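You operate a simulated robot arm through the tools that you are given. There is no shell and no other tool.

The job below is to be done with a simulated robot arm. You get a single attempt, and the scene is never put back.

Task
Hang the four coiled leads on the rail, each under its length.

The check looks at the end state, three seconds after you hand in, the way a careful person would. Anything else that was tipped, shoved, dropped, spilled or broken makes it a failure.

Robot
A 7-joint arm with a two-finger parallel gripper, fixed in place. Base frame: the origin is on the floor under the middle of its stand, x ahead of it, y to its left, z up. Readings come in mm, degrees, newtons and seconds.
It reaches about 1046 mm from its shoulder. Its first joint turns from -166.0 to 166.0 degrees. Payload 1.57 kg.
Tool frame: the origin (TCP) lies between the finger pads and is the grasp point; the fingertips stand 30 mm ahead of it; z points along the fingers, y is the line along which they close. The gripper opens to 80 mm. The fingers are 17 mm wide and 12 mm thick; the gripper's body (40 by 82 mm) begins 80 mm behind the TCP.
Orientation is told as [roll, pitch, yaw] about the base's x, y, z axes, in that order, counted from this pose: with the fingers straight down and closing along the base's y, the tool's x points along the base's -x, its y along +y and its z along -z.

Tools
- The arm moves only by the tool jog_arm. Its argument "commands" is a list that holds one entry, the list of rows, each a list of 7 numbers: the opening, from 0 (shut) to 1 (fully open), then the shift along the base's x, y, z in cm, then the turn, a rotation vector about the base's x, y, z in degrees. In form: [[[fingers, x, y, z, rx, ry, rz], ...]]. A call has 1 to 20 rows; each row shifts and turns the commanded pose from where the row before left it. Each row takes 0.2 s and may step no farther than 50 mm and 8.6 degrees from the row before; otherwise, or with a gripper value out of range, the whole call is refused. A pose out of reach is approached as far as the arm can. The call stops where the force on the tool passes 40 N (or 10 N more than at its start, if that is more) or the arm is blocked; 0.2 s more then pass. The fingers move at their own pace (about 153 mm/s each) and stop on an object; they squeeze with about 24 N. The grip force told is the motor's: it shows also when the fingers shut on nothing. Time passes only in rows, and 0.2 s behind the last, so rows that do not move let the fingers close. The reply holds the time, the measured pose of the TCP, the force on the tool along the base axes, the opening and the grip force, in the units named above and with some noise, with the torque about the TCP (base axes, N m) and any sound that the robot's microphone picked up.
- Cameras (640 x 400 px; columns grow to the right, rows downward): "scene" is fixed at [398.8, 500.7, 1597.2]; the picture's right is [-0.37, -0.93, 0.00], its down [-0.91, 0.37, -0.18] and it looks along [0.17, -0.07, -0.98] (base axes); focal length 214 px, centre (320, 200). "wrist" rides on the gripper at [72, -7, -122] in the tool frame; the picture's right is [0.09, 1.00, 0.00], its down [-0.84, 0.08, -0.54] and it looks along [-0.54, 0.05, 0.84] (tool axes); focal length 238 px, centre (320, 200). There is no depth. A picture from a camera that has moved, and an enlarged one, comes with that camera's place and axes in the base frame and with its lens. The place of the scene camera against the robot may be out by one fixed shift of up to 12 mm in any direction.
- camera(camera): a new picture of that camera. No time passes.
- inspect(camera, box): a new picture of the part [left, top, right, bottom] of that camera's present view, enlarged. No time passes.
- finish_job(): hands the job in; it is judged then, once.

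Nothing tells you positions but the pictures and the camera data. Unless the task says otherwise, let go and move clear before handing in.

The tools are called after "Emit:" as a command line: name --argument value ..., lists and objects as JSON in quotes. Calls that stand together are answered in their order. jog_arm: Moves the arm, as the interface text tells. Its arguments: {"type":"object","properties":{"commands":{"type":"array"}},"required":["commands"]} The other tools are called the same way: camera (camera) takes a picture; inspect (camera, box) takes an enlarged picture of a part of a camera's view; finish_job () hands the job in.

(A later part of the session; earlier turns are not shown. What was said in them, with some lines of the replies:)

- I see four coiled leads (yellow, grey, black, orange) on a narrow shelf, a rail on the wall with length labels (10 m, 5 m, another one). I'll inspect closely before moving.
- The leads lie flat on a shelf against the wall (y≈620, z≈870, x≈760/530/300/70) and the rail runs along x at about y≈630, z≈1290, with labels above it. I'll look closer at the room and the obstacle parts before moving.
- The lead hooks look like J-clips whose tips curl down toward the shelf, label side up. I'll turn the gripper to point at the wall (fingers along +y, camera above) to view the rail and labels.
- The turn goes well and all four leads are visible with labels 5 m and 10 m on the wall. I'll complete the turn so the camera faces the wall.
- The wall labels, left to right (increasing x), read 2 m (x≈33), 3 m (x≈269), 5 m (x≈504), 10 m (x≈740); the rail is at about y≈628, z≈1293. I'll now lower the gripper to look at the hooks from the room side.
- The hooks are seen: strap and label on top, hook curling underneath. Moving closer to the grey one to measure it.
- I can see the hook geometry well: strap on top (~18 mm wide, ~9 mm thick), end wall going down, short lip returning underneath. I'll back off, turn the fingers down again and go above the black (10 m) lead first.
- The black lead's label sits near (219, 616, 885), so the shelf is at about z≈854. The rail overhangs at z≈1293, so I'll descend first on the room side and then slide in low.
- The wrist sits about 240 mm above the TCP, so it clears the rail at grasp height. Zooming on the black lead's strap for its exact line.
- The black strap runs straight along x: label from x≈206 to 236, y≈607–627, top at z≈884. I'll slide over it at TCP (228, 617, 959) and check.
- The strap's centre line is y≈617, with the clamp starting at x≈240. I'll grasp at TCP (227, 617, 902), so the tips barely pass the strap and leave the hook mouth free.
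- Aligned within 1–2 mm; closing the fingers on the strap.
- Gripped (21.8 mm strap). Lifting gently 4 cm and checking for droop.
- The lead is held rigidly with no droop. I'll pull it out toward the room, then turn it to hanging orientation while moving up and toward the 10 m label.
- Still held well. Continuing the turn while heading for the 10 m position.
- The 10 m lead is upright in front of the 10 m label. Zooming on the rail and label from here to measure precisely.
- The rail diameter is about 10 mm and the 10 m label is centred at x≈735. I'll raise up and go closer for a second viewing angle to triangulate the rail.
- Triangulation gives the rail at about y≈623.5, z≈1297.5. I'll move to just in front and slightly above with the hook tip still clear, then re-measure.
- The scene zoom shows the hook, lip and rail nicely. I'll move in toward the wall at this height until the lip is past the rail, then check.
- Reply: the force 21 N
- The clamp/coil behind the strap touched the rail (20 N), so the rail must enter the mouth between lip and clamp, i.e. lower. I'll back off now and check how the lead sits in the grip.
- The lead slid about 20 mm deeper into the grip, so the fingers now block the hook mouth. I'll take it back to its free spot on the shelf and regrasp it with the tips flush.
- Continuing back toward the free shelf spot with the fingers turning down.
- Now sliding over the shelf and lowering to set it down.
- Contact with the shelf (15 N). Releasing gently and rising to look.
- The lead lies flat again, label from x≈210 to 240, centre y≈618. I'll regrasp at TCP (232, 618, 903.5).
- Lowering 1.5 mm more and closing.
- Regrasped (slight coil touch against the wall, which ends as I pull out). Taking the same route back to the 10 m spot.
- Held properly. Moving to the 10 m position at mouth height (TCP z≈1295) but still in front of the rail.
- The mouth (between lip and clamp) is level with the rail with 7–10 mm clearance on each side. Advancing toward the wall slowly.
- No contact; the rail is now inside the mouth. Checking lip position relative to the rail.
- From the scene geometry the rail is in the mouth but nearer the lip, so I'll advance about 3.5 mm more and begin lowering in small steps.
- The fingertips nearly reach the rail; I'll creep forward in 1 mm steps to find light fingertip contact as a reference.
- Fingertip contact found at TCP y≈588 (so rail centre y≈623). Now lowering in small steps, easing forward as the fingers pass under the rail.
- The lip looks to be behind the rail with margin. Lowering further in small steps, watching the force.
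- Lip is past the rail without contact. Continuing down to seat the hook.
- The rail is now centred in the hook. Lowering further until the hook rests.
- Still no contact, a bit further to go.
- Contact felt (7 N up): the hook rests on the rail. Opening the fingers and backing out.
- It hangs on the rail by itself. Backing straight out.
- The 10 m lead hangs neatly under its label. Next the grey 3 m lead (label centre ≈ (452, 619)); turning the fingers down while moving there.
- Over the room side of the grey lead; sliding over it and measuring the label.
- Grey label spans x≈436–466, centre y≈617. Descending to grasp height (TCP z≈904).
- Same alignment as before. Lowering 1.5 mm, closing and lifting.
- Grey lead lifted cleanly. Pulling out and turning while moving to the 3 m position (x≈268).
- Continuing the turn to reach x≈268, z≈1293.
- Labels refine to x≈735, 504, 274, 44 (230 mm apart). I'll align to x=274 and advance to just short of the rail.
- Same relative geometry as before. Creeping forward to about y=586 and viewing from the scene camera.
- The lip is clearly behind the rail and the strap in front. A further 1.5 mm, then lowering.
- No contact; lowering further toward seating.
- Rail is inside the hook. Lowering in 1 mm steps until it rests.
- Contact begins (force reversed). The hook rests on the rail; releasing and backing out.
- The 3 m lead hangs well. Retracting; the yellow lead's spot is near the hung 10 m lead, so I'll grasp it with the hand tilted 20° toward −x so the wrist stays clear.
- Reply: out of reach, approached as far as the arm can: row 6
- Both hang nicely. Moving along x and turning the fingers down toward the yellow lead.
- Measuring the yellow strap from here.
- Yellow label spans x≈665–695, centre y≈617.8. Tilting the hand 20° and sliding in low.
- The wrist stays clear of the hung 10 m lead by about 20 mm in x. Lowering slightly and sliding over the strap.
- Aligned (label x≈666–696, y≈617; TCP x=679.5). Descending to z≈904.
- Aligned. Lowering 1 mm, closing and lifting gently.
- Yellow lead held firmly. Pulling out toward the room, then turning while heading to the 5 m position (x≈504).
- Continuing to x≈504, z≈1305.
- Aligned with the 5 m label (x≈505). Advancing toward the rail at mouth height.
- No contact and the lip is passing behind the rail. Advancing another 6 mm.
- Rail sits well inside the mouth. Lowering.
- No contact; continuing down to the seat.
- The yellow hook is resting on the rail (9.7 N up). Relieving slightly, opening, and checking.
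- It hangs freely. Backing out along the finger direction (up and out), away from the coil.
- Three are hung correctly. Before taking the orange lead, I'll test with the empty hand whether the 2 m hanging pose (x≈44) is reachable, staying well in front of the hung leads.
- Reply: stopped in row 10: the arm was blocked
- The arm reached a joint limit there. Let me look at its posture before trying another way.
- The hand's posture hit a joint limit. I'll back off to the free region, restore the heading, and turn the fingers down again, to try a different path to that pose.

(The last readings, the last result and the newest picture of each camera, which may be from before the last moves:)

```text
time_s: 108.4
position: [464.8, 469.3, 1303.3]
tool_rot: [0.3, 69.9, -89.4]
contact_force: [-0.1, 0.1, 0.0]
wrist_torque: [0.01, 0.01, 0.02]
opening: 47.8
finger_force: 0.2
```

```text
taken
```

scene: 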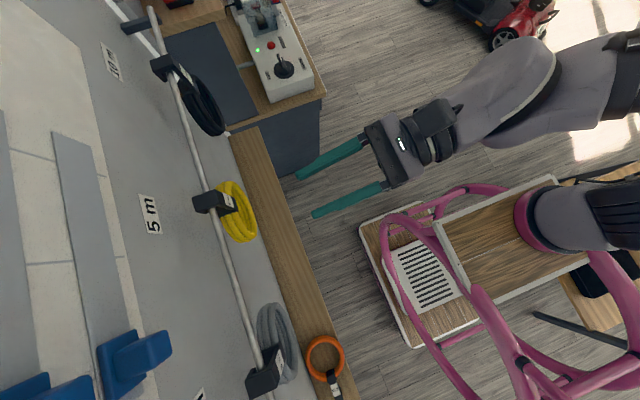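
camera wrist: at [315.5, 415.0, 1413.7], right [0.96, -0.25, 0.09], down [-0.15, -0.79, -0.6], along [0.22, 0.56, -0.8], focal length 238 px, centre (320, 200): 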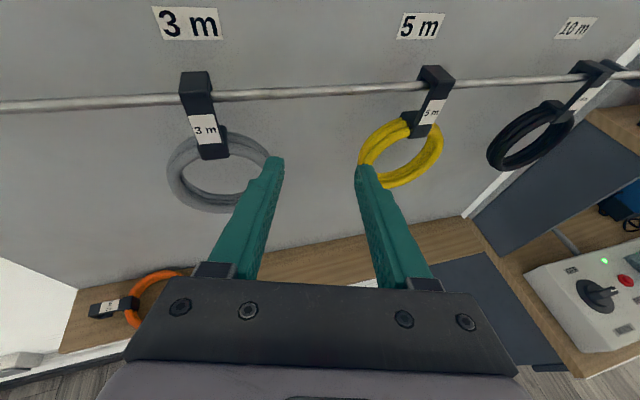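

Restored. Now turning the fingers down while moving toward x≈330, then I'll try the turn nearer to x≈44 with an empty hand.

Emit:
jog_arm --commands '[[[0.6, -1, 0, -1, -4.94, -4.94, 4.94], [0.6, -1, 0, -1.5, -4.94, -4.94, 4.94], [0.6, -1, 0, -2, -4.94, -4.94, 4.94], [0.6, -1, 0, -2, -4.94, -4.94, 4.94], [0.6, -1, 0, -2, -4.94, -4.94, 4.94], [0.6, -1, 0, -2, -4.94, -4.94, 4.94], [0.6, -1, 0, -2, -4.94, -4.94, 4.94], [0.6, -1, 0, -2, -4.94, -4.94, 4.94], [0.6, -1, 0, -2, -4.94, -4.94, 4.94], [0.6, -1, 0, -2, -4.94, -4.94, 4.94], [0.6, -1, 0, -2, -4.94, -4.94, 4.94], [0.6, -1, 0, -1, -4.94, -4.94, 4.94], [0.6, -1, 0, 0, -4.94, -4.94, 4.94], [0.6, -1, 0, 0, -4.94, -4.94, 4.94], [0.6, 0, 0, 0, 0, 6.6, 0], [0.6, 0, 0, 0, 0, 6.7, 0], [0.6, 0, 0, 0, 0, 6.7, 0], [0.6, 0, 0, 0, 0, 0, 0]]]'

Emit:
camera --camera "scene"

```text
time_s: 112.2
position: [324.6, 469.6, 1089.4]
tool_rot: [-0.3, 0.1, 0.1]
contact_force: [-0.9, 0.6, -0.3]
wrist_torque: [0.0, 0.02, 0.03]
opening: 48.1
finger_force: 0.1
```

```text
taken
```

scene: 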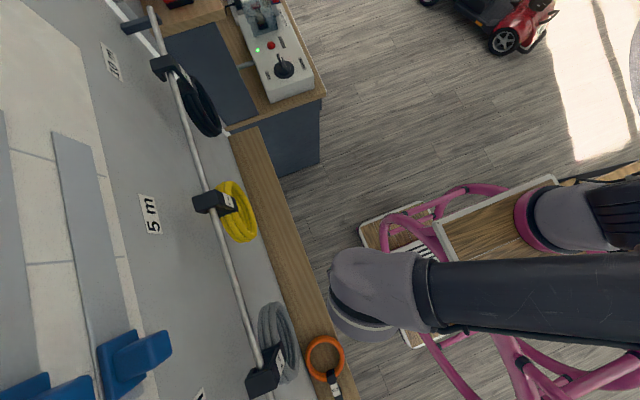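

Moving with fingers down to x≈44, y≈500 to try the turn there.

Emit:
jog_arm --commands '[[[0.6, -4, 0, 0, 0, 0, 0], [0.6, -4, 0.5, 0, 0, 0, 0], [0.6, -4, 0.5, 0, 0, 0, 0], [0.6, -4, 0.5, 0, 0, 0, 0], [0.6, -4, 0.5, 0, 0, 0, 0], [0.6, -4, 0.5, 0, 0, 0, 0], [0.6, -4, 0.5, 0, 0, 0, 0], [0.6, 0, 0, 0, 0, 0, 0]]]'

Emit:
camera --camera "scene"

Emit:
camera --camera "wrist"

```text
time_s: 114.0
position: [43.7, 500.7, 1089.8]
tool_rot: [-0.3, 0.0, 0.0]
contact_force: [0.4, -0.4, -0.4]
wrist_torque: [0.03, 0.01, -0.01]
opening: 47.9
finger_force: 0.0
```

```text
taken
```

scene: 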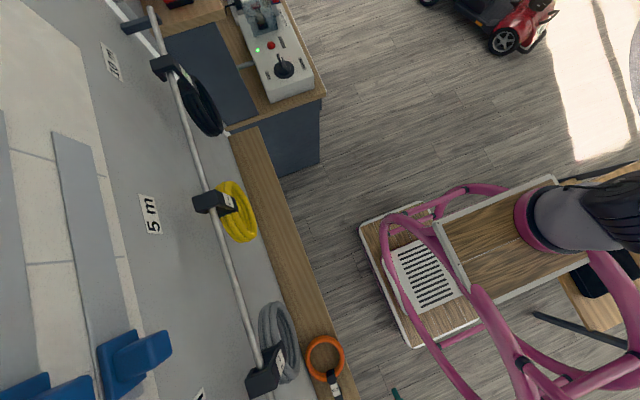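

```text
taken
camera wrist: at [-27.5, 495.3, 1212.0], right [-0.09, 1.0, 0.0], down [0.84, 0.08, 0.54], along [0.54, 0.05, -0.84], focal length 238 px, centre (320, 200)
```

wrist: 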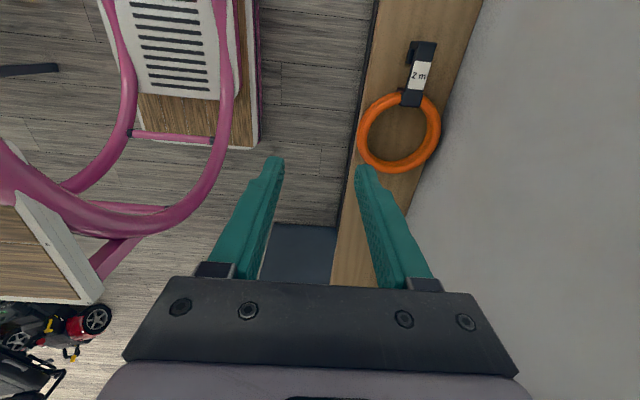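

Reached. Testing the turn here with an empty hand.

Emit:
jog_arm --commands '[[[0.6, 0, 0, 1.4, 4.94, 4.94, -4.94], [0.6, 0, 0, 1.4, 4.94, 4.94, -4.94], [0.6, 0, 0, 1.4, 4.94, 4.94, -4.94], [0.6, 0, 0, 1.4, 4.94, 4.94, -4.94], [0.6, 0, 0, 1.4, 4.94, 4.94, -4.94], [0.6, 0, 0, 1.4, 4.94, 4.94, -4.94], [0.6, 0, 0, 1.4, 4.94, 4.94, -4.94], [0.6, 0, 0, 0, 0, 0, 0]]]'

Emit:
camera --camera "scene"

Emit:
camera --camera "wrist"

```text
time_s: 115.8
position: [46.0, 498.6, 1186.0]
tool_rot: [26.4, 41.7, -26.4]
contact_force: [0.0, 0.9, -0.4]
wrist_torque: [-0.01, -0.04, -0.02]
opening: 48.1
finger_force: 0.0
```

```text
taken
```

scene: 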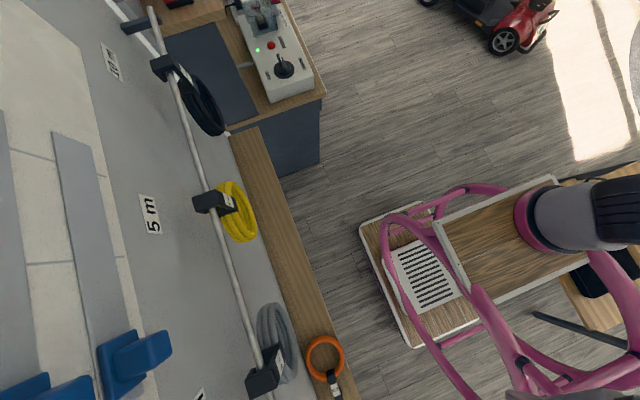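

```text
taken
camera wrist: at [32.7, 438.4, 1313.8], right [0.6, 0.7, 0.39], down [0.79, -0.59, -0.17], along [0.11, 0.41, -0.9], focal length 238 px, centre (320, 200)
```

wrist: 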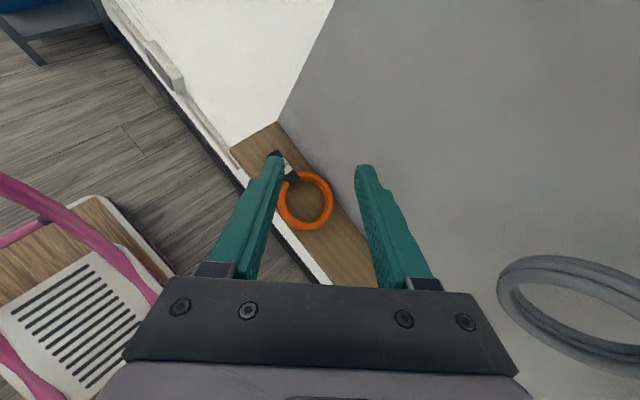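

Half-way works. Continuing the test turn.

Emit:
jog_arm --commands '[[[0.6, 0, 0, 1.4, 4.94, 4.94, -4.94], [0.6, 0, 0, 1.4, 4.94, 4.94, -4.94], [0.6, 0, 0, 1.4, 4.94, 4.94, -4.94], [0.6, 0, 0, 1.4, 4.94, 4.94, -4.94], [0.6, 0, 0, 1.4, 4.94, 4.94, -4.94], [0.6, 0, 0, 1.4, 4.94, 4.94, -4.94], [0.6, 0, 0, 1.4, 4.94, 4.94, -4.94], [0.6, 0, 0, 0, 0, 0, 0]]]'

Emit:
camera --camera "scene"

Emit:
camera --camera "wrist"

```text
time_s: 117.6
position: [45.2, 499.3, 1284.3]
tool_rot: [58.2, 89.8, -31.6]
contact_force: [-0.2, 0.8, 0.3]
wrist_torque: [-0.02, -0.03, -0.01]
opening: 48.0
finger_force: 0.0
```

```text
taken
```

scene: 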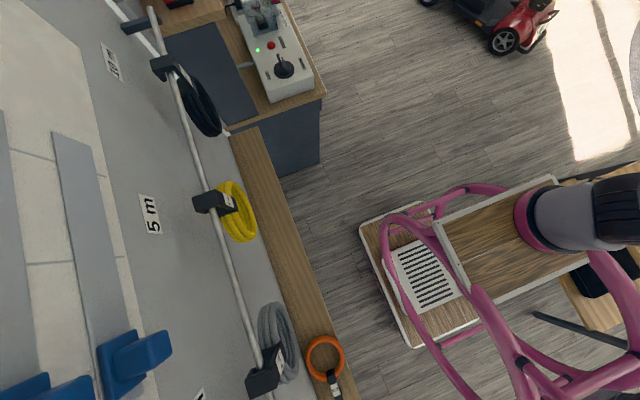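

```text
taken
camera wrist: at [38.4, 378.7, 1356.9], right [1.0, 0.01, 0.1], down [0.08, -0.54, -0.84], along [0.05, 0.84, -0.54], focal length 238 px, centre (320, 200)
```

wrist: 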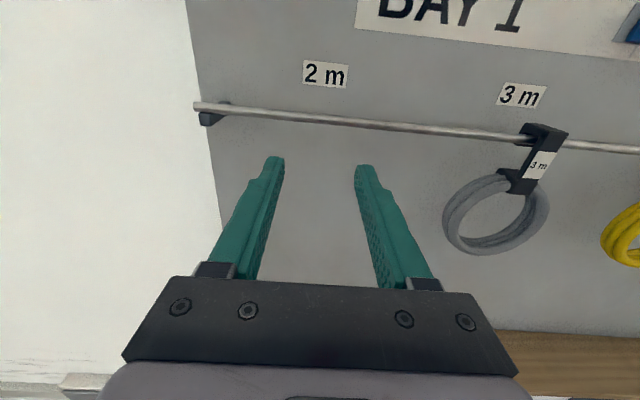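

The full turn works here. Measuring the 2 m label and testing reach to the hanging depth.

Emit:
inspect --camera "wrist" --box '[240, 40, 400, 140]'

Emit:
jog_arm --commands '[[[0.6, 0, 3, 0.8, 0, 0, 0], [0.6, 0, 3, 0, 0, 0, 0], [0.6, 0, 2, 0, 0, 0, 0], [0.6, 0, 0, -1.5, 0, 0, 0], [0.6, 0, 0, -1.5, 0, 0, 0], [0.6, 0, 0, 0, 0, 0, 0]]]'

Emit:
camera --camera "wrist"

```text
4.00 times, centred on (320, 90) of wrist
camera zoom: at [38.4, 378.7, 1356.9], right [1.0, 0.01, 0.1], down [0.08, -0.54, -0.84], along [0.05, 0.84, -0.54], focal length 953 px, centre (320, 640)
```

zoom: 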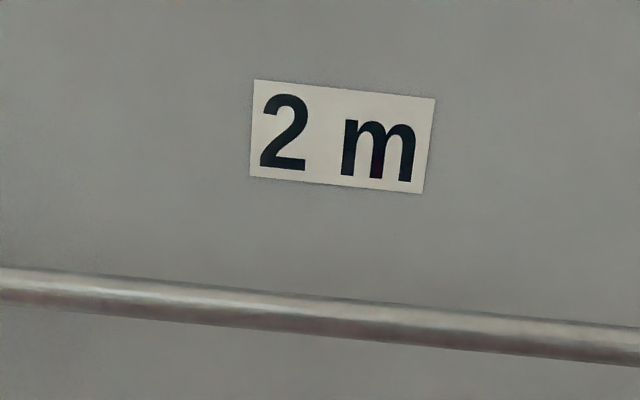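

```text
time_s: 119.0
position: [44.6, 578.1, 1262.6]
tool_rot: [59.1, 89.6, -30.5]
contact_force: [-0.3, -0.3, 0.2]
wrist_torque: [-0.03, -0.03, 0.01]
opening: 48.1
finger_force: 0.0
```

```text
taken
camera wrist: at [39.1, 458.2, 1335.2], right [1.0, 0.01, 0.1], down [0.08, -0.54, -0.84], along [0.05, 0.84, -0.54], focal length 238 px, centre (320, 200)
```

wrist: 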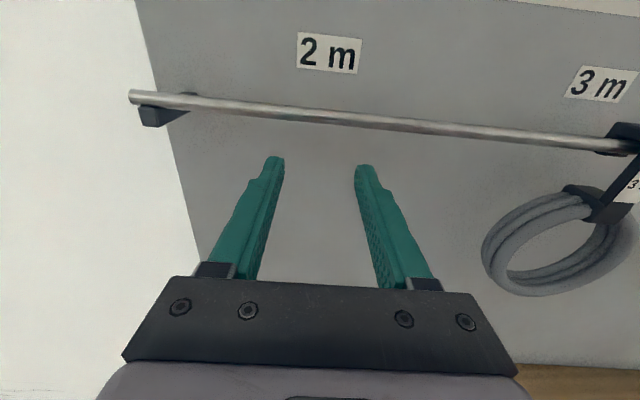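

The pose is reachable and the 2 m label is at x≈45.5. Going back the same way to fingers-down, toward the orange lead.

Emit:
jog_arm --commands '[[[0.6, 0, -3, 0.5, 0, 0, 0], [0.6, 0, -3, 0.5, 0, 0, 0], [0.6, 0, -2, 0.5, 0, 0, 0], [0.6, 0, 0, -1, -4.94, -4.94, 4.94], [0.6, 0, 0, -1.4, -4.94, -4.94, 4.94], [0.6, 0, 0, -1.4, -4.94, -4.94, 4.94], [0.6, 0, 0, -1.4, -4.94, -4.94, 4.94], [0.6, 0, 0, -1.4, -4.94, -4.94, 4.94], [0.6, 0, 0, -1.4, -4.94, -4.94, 4.94], [0.6, 0, 0, -1.4, -4.94, -4.94, 4.94], [0.6, 0, 0, -1.4, -4.94, -4.94, 4.94], [0.6, 0, 0, -1.4, -4.94, -4.94, 4.94], [0.6, 0, 0, -1.4, -4.94, -4.94, 4.94], [0.6, 0, 0, -1.4, -4.94, -4.94, 4.94], [0.6, 0, 0, -1.4, -4.94, -4.94, 4.94], [0.6, 0, 0, -1.4, -4.94, -4.94, 4.94], [0.7, 0, 0, -1.4, -4.94, -4.94, 4.94], [0.7, 0, 0, 0, 0, 0, 0]]]'

Emit:
camera --camera "wrist"

```text
time_s: 122.8
position: [44.8, 499.7, 1087.0]
tool_rot: [-0.3, -0.2, 0.1]
contact_force: [-0.8, -1.1, -0.5]
wrist_torque: [0.01, 0.02, -0.02]
opening: 55.9
finger_force: 0.0
```

```text
taken
camera wrist: at [-27.6, 494.5, 1208.8], right [-0.09, 1.0, -0.01], down [0.84, 0.08, 0.54], along [0.54, 0.05, -0.84], focal length 238 px, centre (320, 200)
```

wrist: 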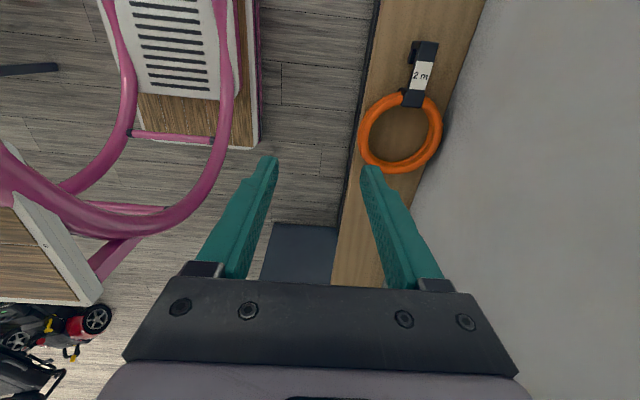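

Moving down in front of the shelf, then I'll slide over the orange strap.

Emit:
jog_arm --commands '[[[0.7, -1, 0, -3, 0, 0, 0], [0.7, -1, 0, -3, 0, 0, 0], [0.7, -1, 0, -3, 0, 0, 0], [0.7, -1, 0, -3, 0, 0, 0], [0.7, -0.8, 1, -1, 0, 0, 0], [0.7, 0, 0, 0, 0, 0, 0]]]'

Emit:
inspect --camera "wrist" --box '[360, 60, 520, 160]'

Emit:
camera --camera "wrist"

```text
time_s: 124.2
position: [-2.2, 508.9, 955.8]
tool_rot: [-0.2, -0.1, 0.1]
contact_force: [0.0, 1.1, -0.1]
wrist_torque: [0.01, -0.01, -0.01]
opening: 56.0
finger_force: 0.2
```

```text
4.00 times, centred on (440, 110) of wrist
camera zoom: at [-75.1, 504.0, 1078.6], right [-0.09, 1.0, 0.0], down [0.84, 0.08, 0.54], along [0.54, 0.05, -0.84], focal length 953 px, centre (-160, 560)
```

zoom: 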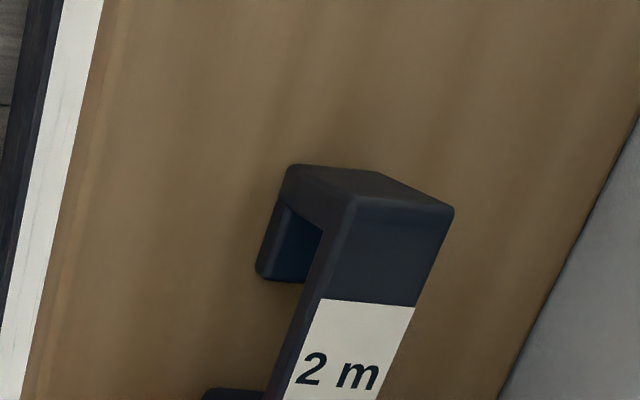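

```text
taken
camera wrist: at [-75.1, 504.0, 1078.6], right [-0.09, 1.0, 0.0], down [0.84, 0.08, 0.54], along [0.54, 0.05, -0.84], focal length 238 px, centre (320, 200)
```

wrist: 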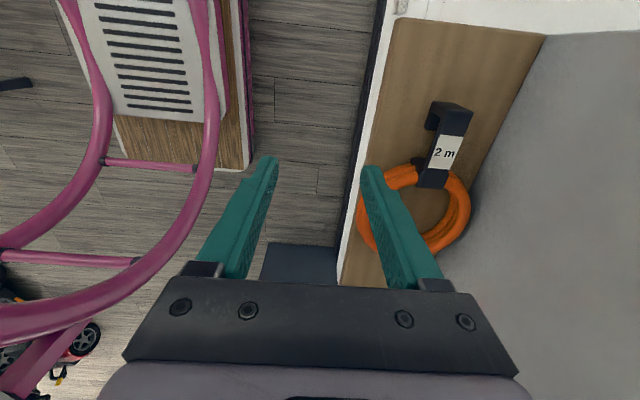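

Orange label top is at x≈−24.5, centre y≈619. Sliding over it.

Emit:
jog_arm --commands '[[[0.7, 0, 2.5, 0, 0, 0, 0], [0.7, 0, 2.5, 0, 0, 0, 0], [0.7, 0, 2.5, 0, 0, 0, 0], [0.7, 0, 2.5, -0.5, 0, 0, 0], [0.7, 0, 0.9, -1, 0, 0, 0], [0.7, 0, 0, 0, 0, 0, 0]]]'

Emit:
inspect --camera "wrist" --box '[220, 75, 420, 200]'

```text
time_s: 125.6
position: [-2.1, 616.4, 940.7]
tool_rot: [-0.3, 0.0, 0.1]
contact_force: [0.4, 0.5, -0.6]
wrist_torque: [0.0, 0.0, -0.02]
opening: 56.1
finger_force: 0.1
```

```text
3.20 times, centred on (320, 138) of wrist
camera zoom: at [-73.9, 611.6, 1063.1], right [-0.09, 1.0, 0.0], down [0.84, 0.08, 0.54], along [0.54, 0.05, -0.84], focal length 763 px, centre (320, 400)
```

zoom: 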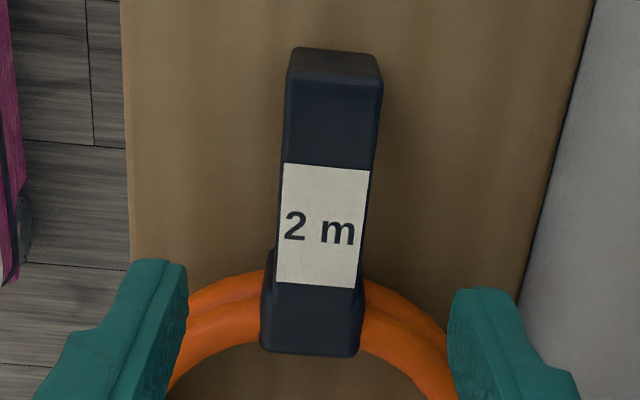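

Aligned (label top x≈−24, centre y≈618). Descending to grasp.

Emit:
jog_arm --commands '[[[0.7, 0, 0.05, -2, 0, 0, 0], [0.7, 0, 0, -1.7, 0, 0, 0], [0.7, 0, 0, 0, 0, 0, 0]]]'

Emit:
inspect --camera "wrist" --box '[220, 60, 420, 185]'

```text
time_s: 126.4
position: [-1.8, 618.1, 904.3]
tool_rot: [-0.2, 0.0, 0.1]
contact_force: [0.2, 0.0, -0.3]
wrist_torque: [-0.04, -0.01, 0.04]
opening: 55.8
finger_force: 0.0
```

```text
3.20 times, centred on (320, 122) of wrist
camera zoom: at [-74.6, 613.4, 1025.3], right [-0.09, 1.0, 0.0], down [0.84, 0.08, 0.54], along [0.54, 0.05, -0.84], focal length 763 px, centre (320, 448)
```

zoom: 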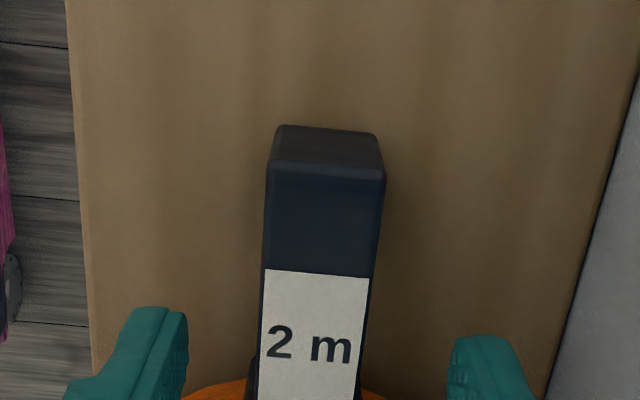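

Centred. Closing and lifting gently.

Emit:
jog_arm --commands '[[[0.7, 0, 0, 0, 0, 0, 0], [0.15, 0, 0, 0, 0, 0, 0], [0.1, 0, 0, 0, 0, 0, 0], [0.1, 0, 0, 0, 0, 0, 0], [0.1, 0, 0, 0.5, 0, 0, 0], [0.1, 0, 0, 0.8, 0, 0, 0], [0.1, 0, 0, 1, 0, 0, 0], [0.1, 0, 0, 1, 0, 0, 0], [0.1, 0, 0, 0, 0, 0, 0]]]'

Emit:
inspect --camera "wrist" --box '[220, 80, 420, 205]'

```text
time_s: 128.4
position: [-3.3, 617.8, 937.9]
tool_rot: [-0.3, 0.0, 0.1]
contact_force: [-0.4, -5.6, -3.0]
wrist_torque: [-0.1, 0.22, -0.35]
opening: 21.9
finger_force: 23.8
```

```text
3.20 times, centred on (320, 142) of wrist
camera zoom: at [-75.6, 612.8, 1058.9], right [-0.09, 1.0, -0.01], down [0.84, 0.08, 0.54], along [0.54, 0.05, -0.84], focal length 763 px, centre (320, 384)
```

zoom: 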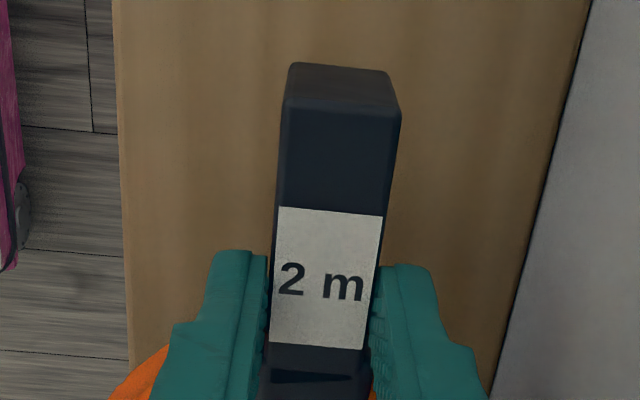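

Held firmly (light coil–wall touch that ends as I pull out). Moving out and up to the test location.

Emit:
jog_arm --commands '[[[0.1, 0, -1, 0, 0, 0, 0], [0.1, 0, -2, 0, 0, 0, 0], [0.1, 0.5, -3, 0.5, 0, 0, 0], [0.1, 0.5, -3, 1, 0, 0, 0], [0.1, 0.8, -2.7, 2, 0, 0, 0], [0.1, 1, 0, 3, 0, 0, 0], [0.1, 1, 0, 3, 0, 0, 0], [0.1, 1, 0, 3, 0, 0, 0], [0.1, 0, 0, 2.7, 0, 0, 0], [0.1, 0, 0, 0, 0, 0, 0]]]'

Emit:
camera --camera "wrist"

```text
time_s: 130.6
position: [44.0, 502.7, 1086.7]
tool_rot: [-0.4, 0.0, 0.1]
contact_force: [0.2, 0.6, -3.8]
wrist_torque: [0.0, 0.15, -0.01]
opening: 21.6
finger_force: 24.2
```

```text
taken
camera wrist: at [-28.7, 497.6, 1209.5], right [-0.09, 1.0, 0.0], down [0.84, 0.08, 0.54], along [0.54, 0.05, -0.84], focal length 238 px, centre (320, 200)
```

wrist: 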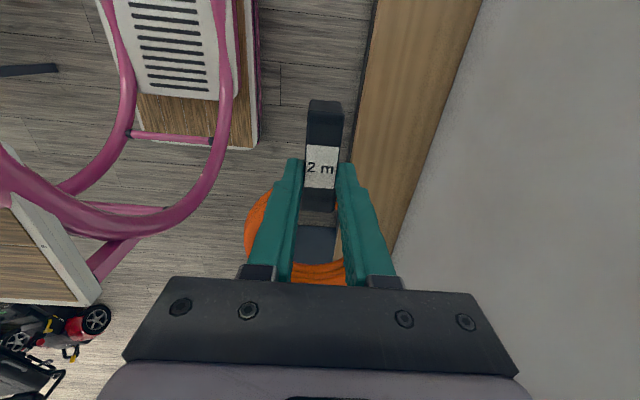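

Same place as the tested turn. Turning now to hanging orientation.

Emit:
jog_arm --commands '[[[0.1, 0, 0, 1.4, 4.94, 4.94, -4.94], [0.1, 0, 0, 1.4, 4.94, 4.94, -4.94], [0.1, 0, 0, 1.4, 4.94, 4.94, -4.94], [0.1, 0, 0, 1.4, 4.94, 4.94, -4.94], [0.1, 0, 0, 1.4, 4.94, 4.94, -4.94], [0.1, 0, 0, 1.4, 4.94, 4.94, -4.94], [0.1, 0, 0, 1.4, 4.94, 4.94, -4.94], [0.1, 0, 0, 1.4, 4.94, 4.94, -4.94], [0.1, 0, 0, 1.4, 4.94, 4.94, -4.94], [0.1, 0, 0, 1.4, 4.94, 4.94, -4.94], [0.1, 0, 0, 1.4, 4.94, 4.94, -4.94], [0.1, 0, 0, 1.4, 4.94, 4.94, -4.94], [0.1, 0, 0, 1.4, 4.94, 4.94, -4.94], [0.1, 0, 0, 1.4, 4.94, 4.94, -4.94], [0.1, 0, 0, 0.9, 0, 0, 0], [0.1, 0, 0, 0, 0, 0, 0]]]'

Emit:
camera --camera "wrist"

Emit:
inspect --camera "wrist" --box '[220, 60, 420, 185]'

Emit:
camera --camera "scene"

```text
time_s: 134.0
position: [45.7, 500.9, 1293.9]
tool_rot: [55.6, 89.8, -34.1]
contact_force: [0.3, -0.8, -3.7]
wrist_torque: [-0.1, -0.01, 0.04]
opening: 21.7
finger_force: 23.7
```

```text
taken
camera wrist: at [38.4, 380.9, 1365.8], right [1.0, 0.01, 0.1], down [0.08, -0.54, -0.84], along [0.05, 0.84, -0.54], focal length 238 px, centre (320, 200)
```

wrist: 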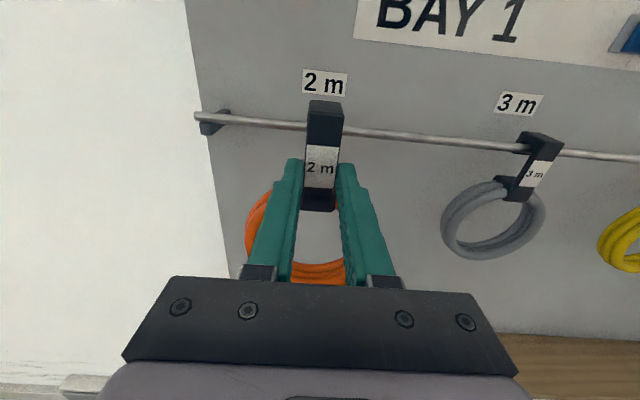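

```text
3.20 times, centred on (320, 122) of wrist
camera zoom: at [38.4, 380.9, 1365.8], right [1.0, 0.01, 0.1], down [0.08, -0.54, -0.84], along [0.05, 0.84, -0.54], focal length 763 px, centre (320, 448)
```

zoom: 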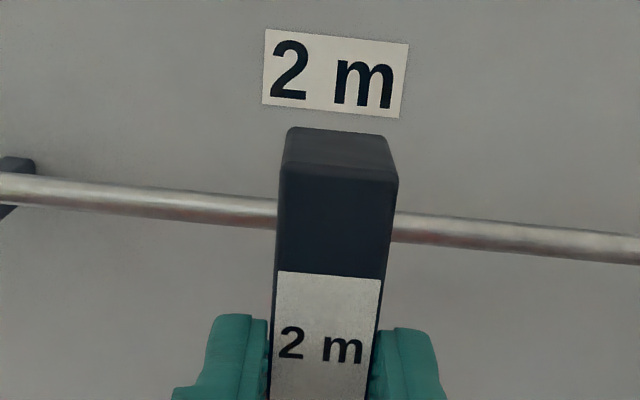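

```text
taken
```

scene: 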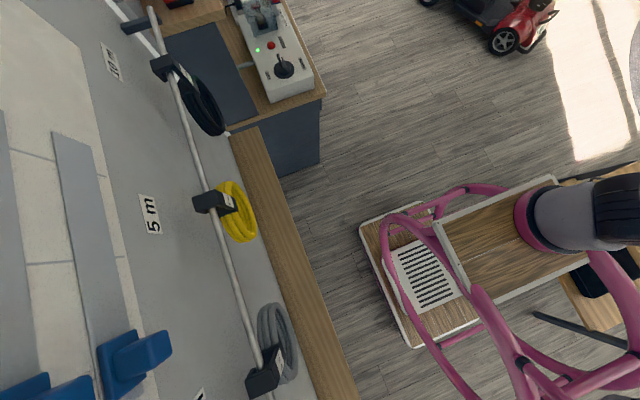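

The scene camera doesn't cover this spot, so I'll use the wrist view and force, comparing to the earlier successful pose. Advancing to y≈580.

Emit:
jog_arm --commands '[[[0.1, 0, 3, 0, 0, 0, 0], [0.1, 0, 2, 0, 0, 0, 0], [0.1, 0, 1, 0, 0, 0, 0], [0.1, 0, 1, 0, 0, 0, 0], [0.1, 0, 0.9, 0, 0, 0, 0], [0.1, 0, 0, 0, 0, 0, 0]]]'

Emit:
inspect --camera "wrist" --box '[220, 80, 420, 205]'

```text
time_s: 135.4
position: [44.5, 581.1, 1294.1]
tool_rot: [58.5, 89.7, -31.2]
contact_force: [0.1, 0.8, -3.0]
wrist_torque: [-0.1, -0.03, 0.02]
opening: 21.5
finger_force: 24.2
```

```text
3.20 times, centred on (320, 142) of wrist
camera zoom: at [38.4, 459.8, 1366.3], right [1.0, 0.01, 0.1], down [0.08, -0.54, -0.83], along [0.05, 0.84, -0.54], focal length 763 px, centre (320, 384)
```

zoom: 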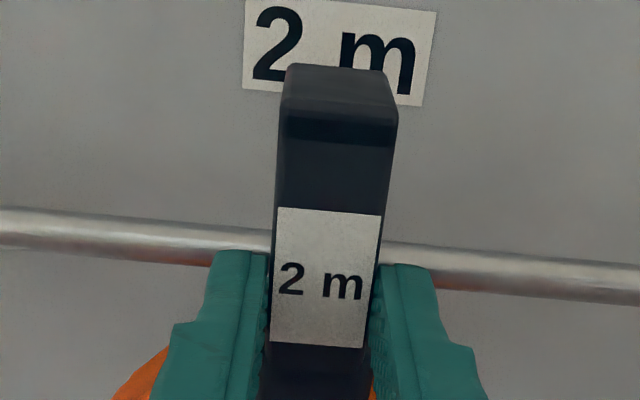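

Rail appears in the same place as before, no contact. Creeping forward 5 mm.

Emit:
jog_arm --commands '[[[0.1, 0, 0.3, 0, 0, 0, 0], [0.1, 0, 0.2, 0, 0, 0, 0], [0.1, 0, 0, 0, 0, 0, 0]]]'

Emit:
jog_arm --commands '[[[0.1, 0, 0.1, 0, 0, 0, 0], [0.1, 0, 0, 0, 0, 0, 0]]]'

Emit:
inspect --camera "wrist" --box '[220, 80, 420, 205]'

```text
time_s: 136.2
position: [43.1, 586.5, 1292.6]
tool_rot: [54.3, 89.7, -35.3]
contact_force: [0.7, -0.1, -4.0]
wrist_torque: [-0.12, 0.01, 0.0]
opening: 21.5
finger_force: 23.9
```

```text
time_s: 136.8
position: [45.1, 587.3, 1292.9]
tool_rot: [54.6, 89.6, -35.1]
contact_force: [-0.9, 0.7, -3.2]
wrist_torque: [-0.17, 0.01, -0.03]
opening: 21.9
finger_force: 23.8
```

```text
3.20 times, centred on (320, 142) of wrist
camera zoom: at [38.3, 466.1, 1365.9], right [1.0, 0.01, 0.1], down [0.08, -0.54, -0.83], along [0.05, 0.84, -0.54], focal length 763 px, centre (320, 384)
```

zoom: 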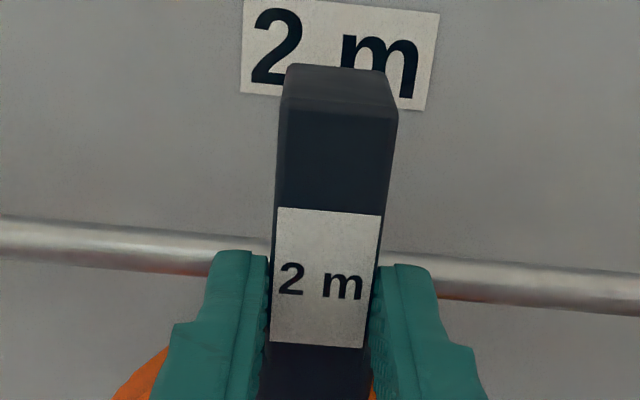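

At y≈587 with no contact, matching the earlier hangings. Lowering in small steps.

Emit:
jog_arm --commands '[[[0.1, 0, 0, -0.2, 0, 0, 0], [0.1, 0, 0, -0.2, 0, 0, 0], [0.1, 0, 0, -0.2, 0, 0, 0], [0.1, 0, 0, 0, 0, 0, 0]]]'

Emit:
jog_arm --commands '[[[0.1, 0, 0, -0.2, 0, 0, 0], [0.1, 0, 0, -0.1, 0, 0, 0], [0.1, 0, 0, 0, 0, 0, 0]]]'

Emit:
inspect --camera "wrist" --box '[220, 80, 420, 205]'

```text
time_s: 137.8
position: [46.2, 586.7, 1287.8]
tool_rot: [54.7, 89.6, -35.0]
contact_force: [0.3, 0.0, -3.4]
wrist_torque: [-0.11, 0.01, 0.01]
opening: 21.5
finger_force: 24.0
```

```text
time_s: 138.6
position: [44.7, 586.3, 1284.3]
tool_rot: [56.8, 89.8, -33.0]
contact_force: [0.4, 0.3, -3.7]
wrist_torque: [-0.13, 0.02, 0.02]
opening: 21.7
finger_force: 24.1
```

```text
3.20 times, centred on (320, 142) of wrist
camera zoom: at [38.8, 465.5, 1357.2], right [1.0, 0.01, 0.1], down [0.08, -0.54, -0.83], along [0.05, 0.84, -0.54], focal length 763 px, centre (320, 384)
```

zoom: 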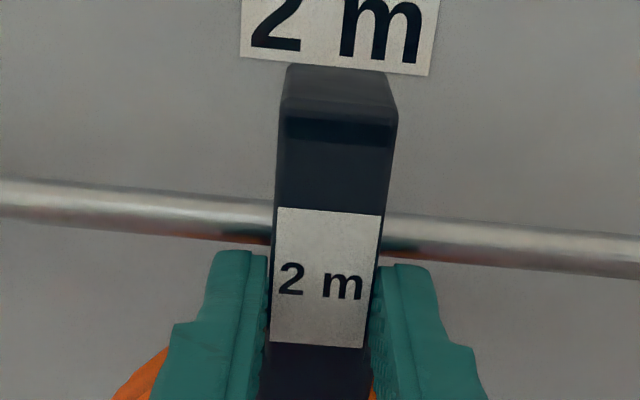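

Lip has passed the rail top without contact. Continuing down.

Emit:
jog_arm --commands '[[[0.1, 0, 0, -0.25, 0, 0, 0], [0.1, 0, 0, -0.25, 0, 0, 0], [0.1, 0, 0, -0.25, 0, 0, 0], [0.1, 0, 0, -0.25, 0, 0, 0], [0.1, 0, 0, -0.25, 0, 0, 0], [0.1, 0, 0, 0, 0, 0, 0]]]'

Emit:
jog_arm --commands '[[[0.1, 0, 0, -0.1, 0, 0, 0], [0.1, 0, 0, -0.1, 0, 0, 0], [0.1, 0, 0, 0, 0, 0, 0]]]'

Emit:
inspect --camera "wrist" --box '[220, 80, 420, 205]'

```text
time_s: 140.0
position: [46.0, 586.6, 1272.7]
tool_rot: [56.6, 89.7, -33.1]
contact_force: [0.1, -1.3, -3.4]
wrist_torque: [-0.09, -0.02, -0.01]
opening: 21.8
finger_force: 24.2
```

```text
time_s: 140.8
position: [45.7, 588.6, 1269.4]
tool_rot: [56.6, 89.7, -33.0]
contact_force: [-0.1, 0.0, -3.4]
wrist_torque: [-0.14, -0.01, -0.01]
opening: 21.7
finger_force: 24.7
```

```text
3.20 times, centred on (320, 142) of wrist
camera zoom: at [39.4, 466.2, 1342.9], right [1.0, 0.01, 0.1], down [0.08, -0.54, -0.83], along [0.05, 0.84, -0.54], focal length 763 px, centre (320, 384)
```

zoom: 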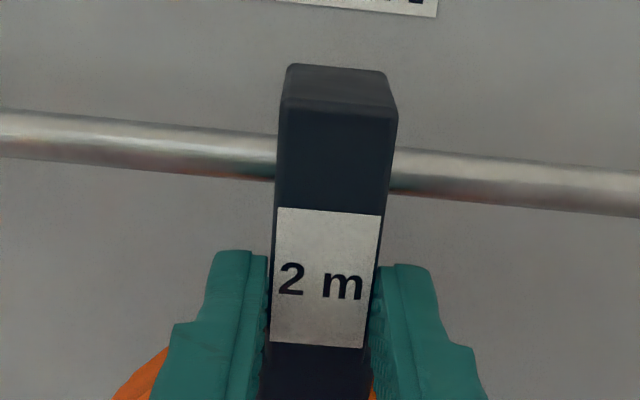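

Emit:
jog_arm --commands '[[[0.1, 0, 0, -0.1, 0, 0, 0], [0.1, 0, 0, -0.1, 0, 0, 0], [0.1, 0, 0, 0, 0, 0, 0]]]'

Emit:
jog_arm --commands '[[[0.1, 0, 0, -0.1, 0, 0, 0], [0.1, 0, 0, 0, 0, 0, 0]]]'

```text
time_s: 141.6
position: [44.5, 587.7, 1269.4]
tool_rot: [69.0, 89.7, -20.6]
contact_force: [0.4, 1.4, 1.0]
wrist_torque: [-0.01, 0.05, -0.04]
opening: 21.9
finger_force: 23.8
```

```text
time_s: 142.2
position: [44.5, 586.3, 1267.9]
tool_rot: [95.0, 89.7, 5.5]
contact_force: [1.2, 5.4, 11.3]
wrist_torque: [0.26, 0.2, -0.06]
opening: 21.8
finger_force: 23.3
```

Seated (11 N up at z≈1268, as expected). Relieving 0.8 mm and releasing.

Emit:
jog_arm --commands '[[[0.1, 0, 0, 0.08, 0, 0, 0], [0.4, 0, 0, 0, 0, 0, 0], [0.5, 0, 0, 0, 0, 0, 0], [0.55, 0, 0, 0, 0, 0, 0]]]'

Emit:
inspect --camera "wrist" --box '[220, 80, 420, 205]'

Emit:
camera --camera "wrist"

```text
time_s: 143.2
position: [46.2, 586.2, 1265.7]
tool_rot: [53.3, 89.7, -36.4]
contact_force: [0.0, -0.2, -0.2]
wrist_torque: [-0.01, -0.02, 0.01]
opening: 43.8
finger_force: 0.0
```

```text
3.20 times, centred on (320, 142) of wrist
camera zoom: at [39.0, 465.4, 1339.9], right [1.0, 0.01, 0.1], down [0.08, -0.54, -0.83], along [0.05, 0.84, -0.54], focal length 763 px, centre (320, 384)
```

zoom: 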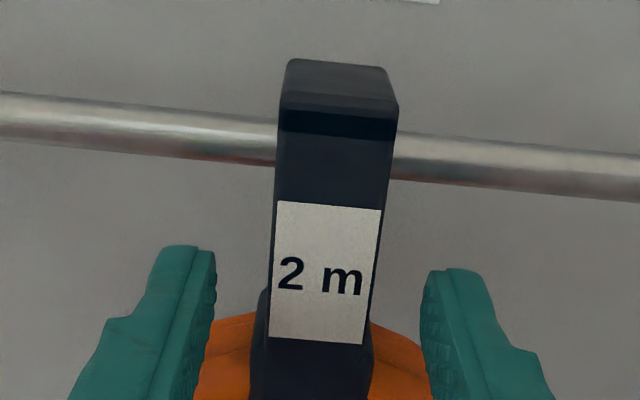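

```text
taken
camera wrist: at [39.0, 465.4, 1339.9], right [1.0, 0.01, 0.1], down [0.08, -0.54, -0.83], along [0.05, 0.84, -0.54], focal length 238 px, centre (320, 200)
```

wrist: 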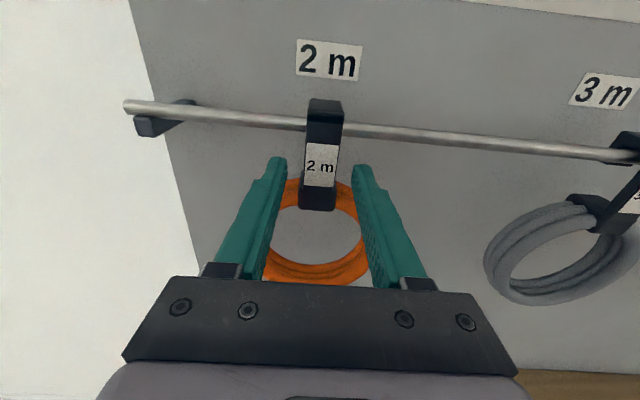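

It hangs freely under the 2 m label. Backing straight out.

Emit:
jog_arm --commands '[[[0.55, 0, -0.5, 0, 0, 0, 0], [0.55, 0, -1.5, 0, 0, 0, 0], [0.6, 0, -2, 0, 0, 0, 0], [0.6, 0, -2, 0, 0, 0, 0], [0.6, 0, -2, 0.5, 0, 0, 0], [0.6, 0, 0, 0, 0, 0, 0]]]'

Emit:
camera --camera "wrist"

Emit:
camera --camera "scene"

```text
time_s: 144.6
position: [45.1, 506.1, 1272.4]
tool_rot: [58.0, 89.7, -31.7]
contact_force: [0.3, -0.7, -0.4]
wrist_torque: [0.01, 0.0, -0.03]
opening: 48.3
finger_force: 0.0
```

```text
taken
camera wrist: at [38.3, 386.2, 1345.2], right [1.0, 0.01, 0.1], down [0.08, -0.54, -0.84], along [0.05, 0.84, -0.54], focal length 238 px, centre (320, 200)
```

wrist: 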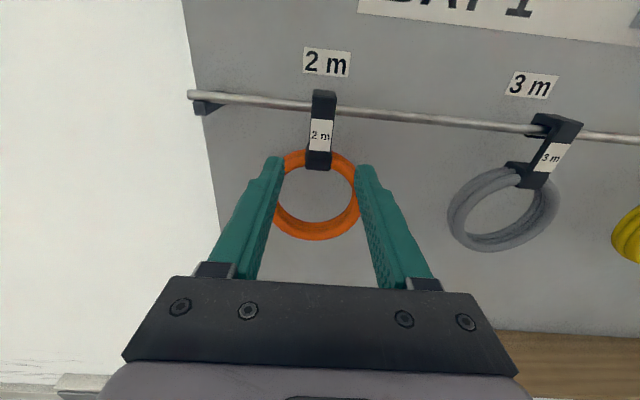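

```text
taken
```

scene: 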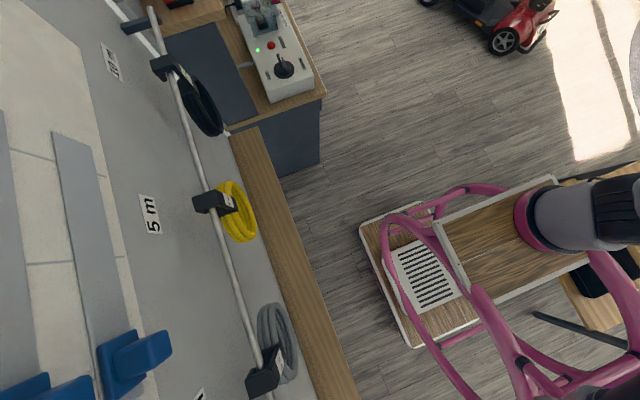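

All four leads hang on the rail. A last check on the others before handing in.

Emit:
inspect --camera "scene" --box '[80, 0, 320, 150]'

Emit:
inspect --camera "scene" --box '[120, 160, 360, 400]'

Emit:
inspect --camera "wrist" --box '[180, 40, 640, 280]'

```text
2.67 times, centred on (200, 75) of scene
camera zoom: at [398.8, 500.7, 1597.2], right [-0.37, -0.93, 0.0], down [-0.91, 0.37, -0.18], along [0.17, -0.07, -0.98], focal length 572 px, centre (640, 533)
```

zoom: 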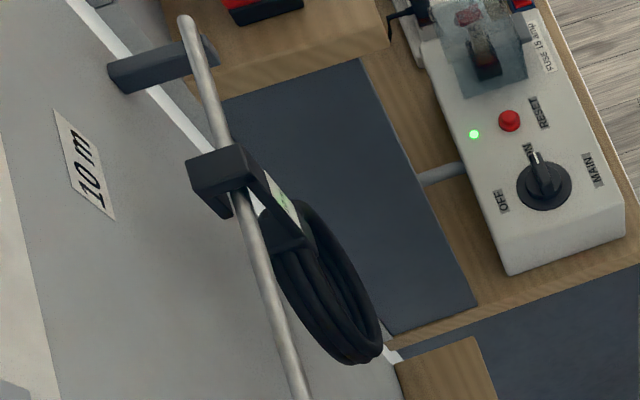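

```text
1.67 times, centred on (240, 280) of scene
camera zoom: at [398.8, 500.7, 1597.2], right [-0.37, -0.93, 0.0], down [-0.91, 0.37, -0.18], along [0.17, -0.07, -0.98], focal length 358 px, centre (453, 67)
```

zoom: 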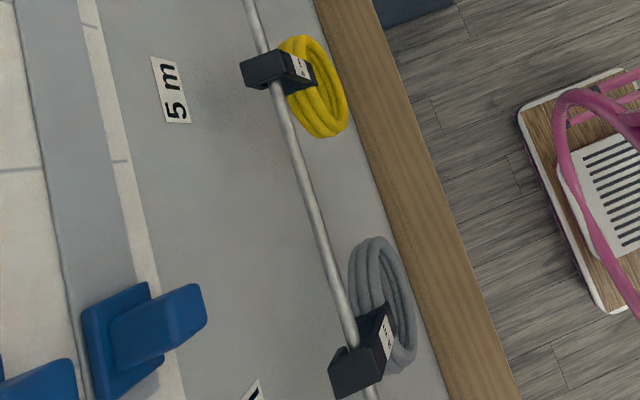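

```text
1.39 times, centred on (410, 160) of wrist
camera zoom: at [38.3, 386.2, 1345.2], right [1.0, 0.01, 0.1], down [0.08, -0.54, -0.84], along [0.05, 0.84, -0.54], focal length 332 px, centre (195, 256)
```

zoom: 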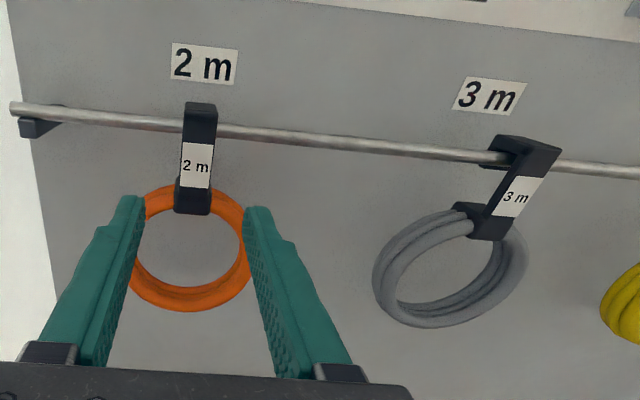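

All four leads hang under their matching labels (2 m, 3 m, 5 m, 10 m). The hand is open and about 7 cm clear of the nearest lead, and nothing else has moved, so I'm handing in.

Emit:
finish_job

```text
The job is handed in.
```

All four coiled leads are hanging on the rail under their matching labels: orange under 2 m, grey under 3 m, yellow under 5 m and black under 10 m. The job is handed in.

- **Black lead:** on the first try its clamp pressed against the rail with about 20 N and the lead slipped in the grip. I set it back on the shelf, gripped it again and hung it properly.
- **End state:** in the last pictures each lead hung freely on its hook. The cabinet, the control box and the rest of the scene looked as they did at the start.
- **Gripper:** the hand was left open, about 7 cm clear of the nearest lead.
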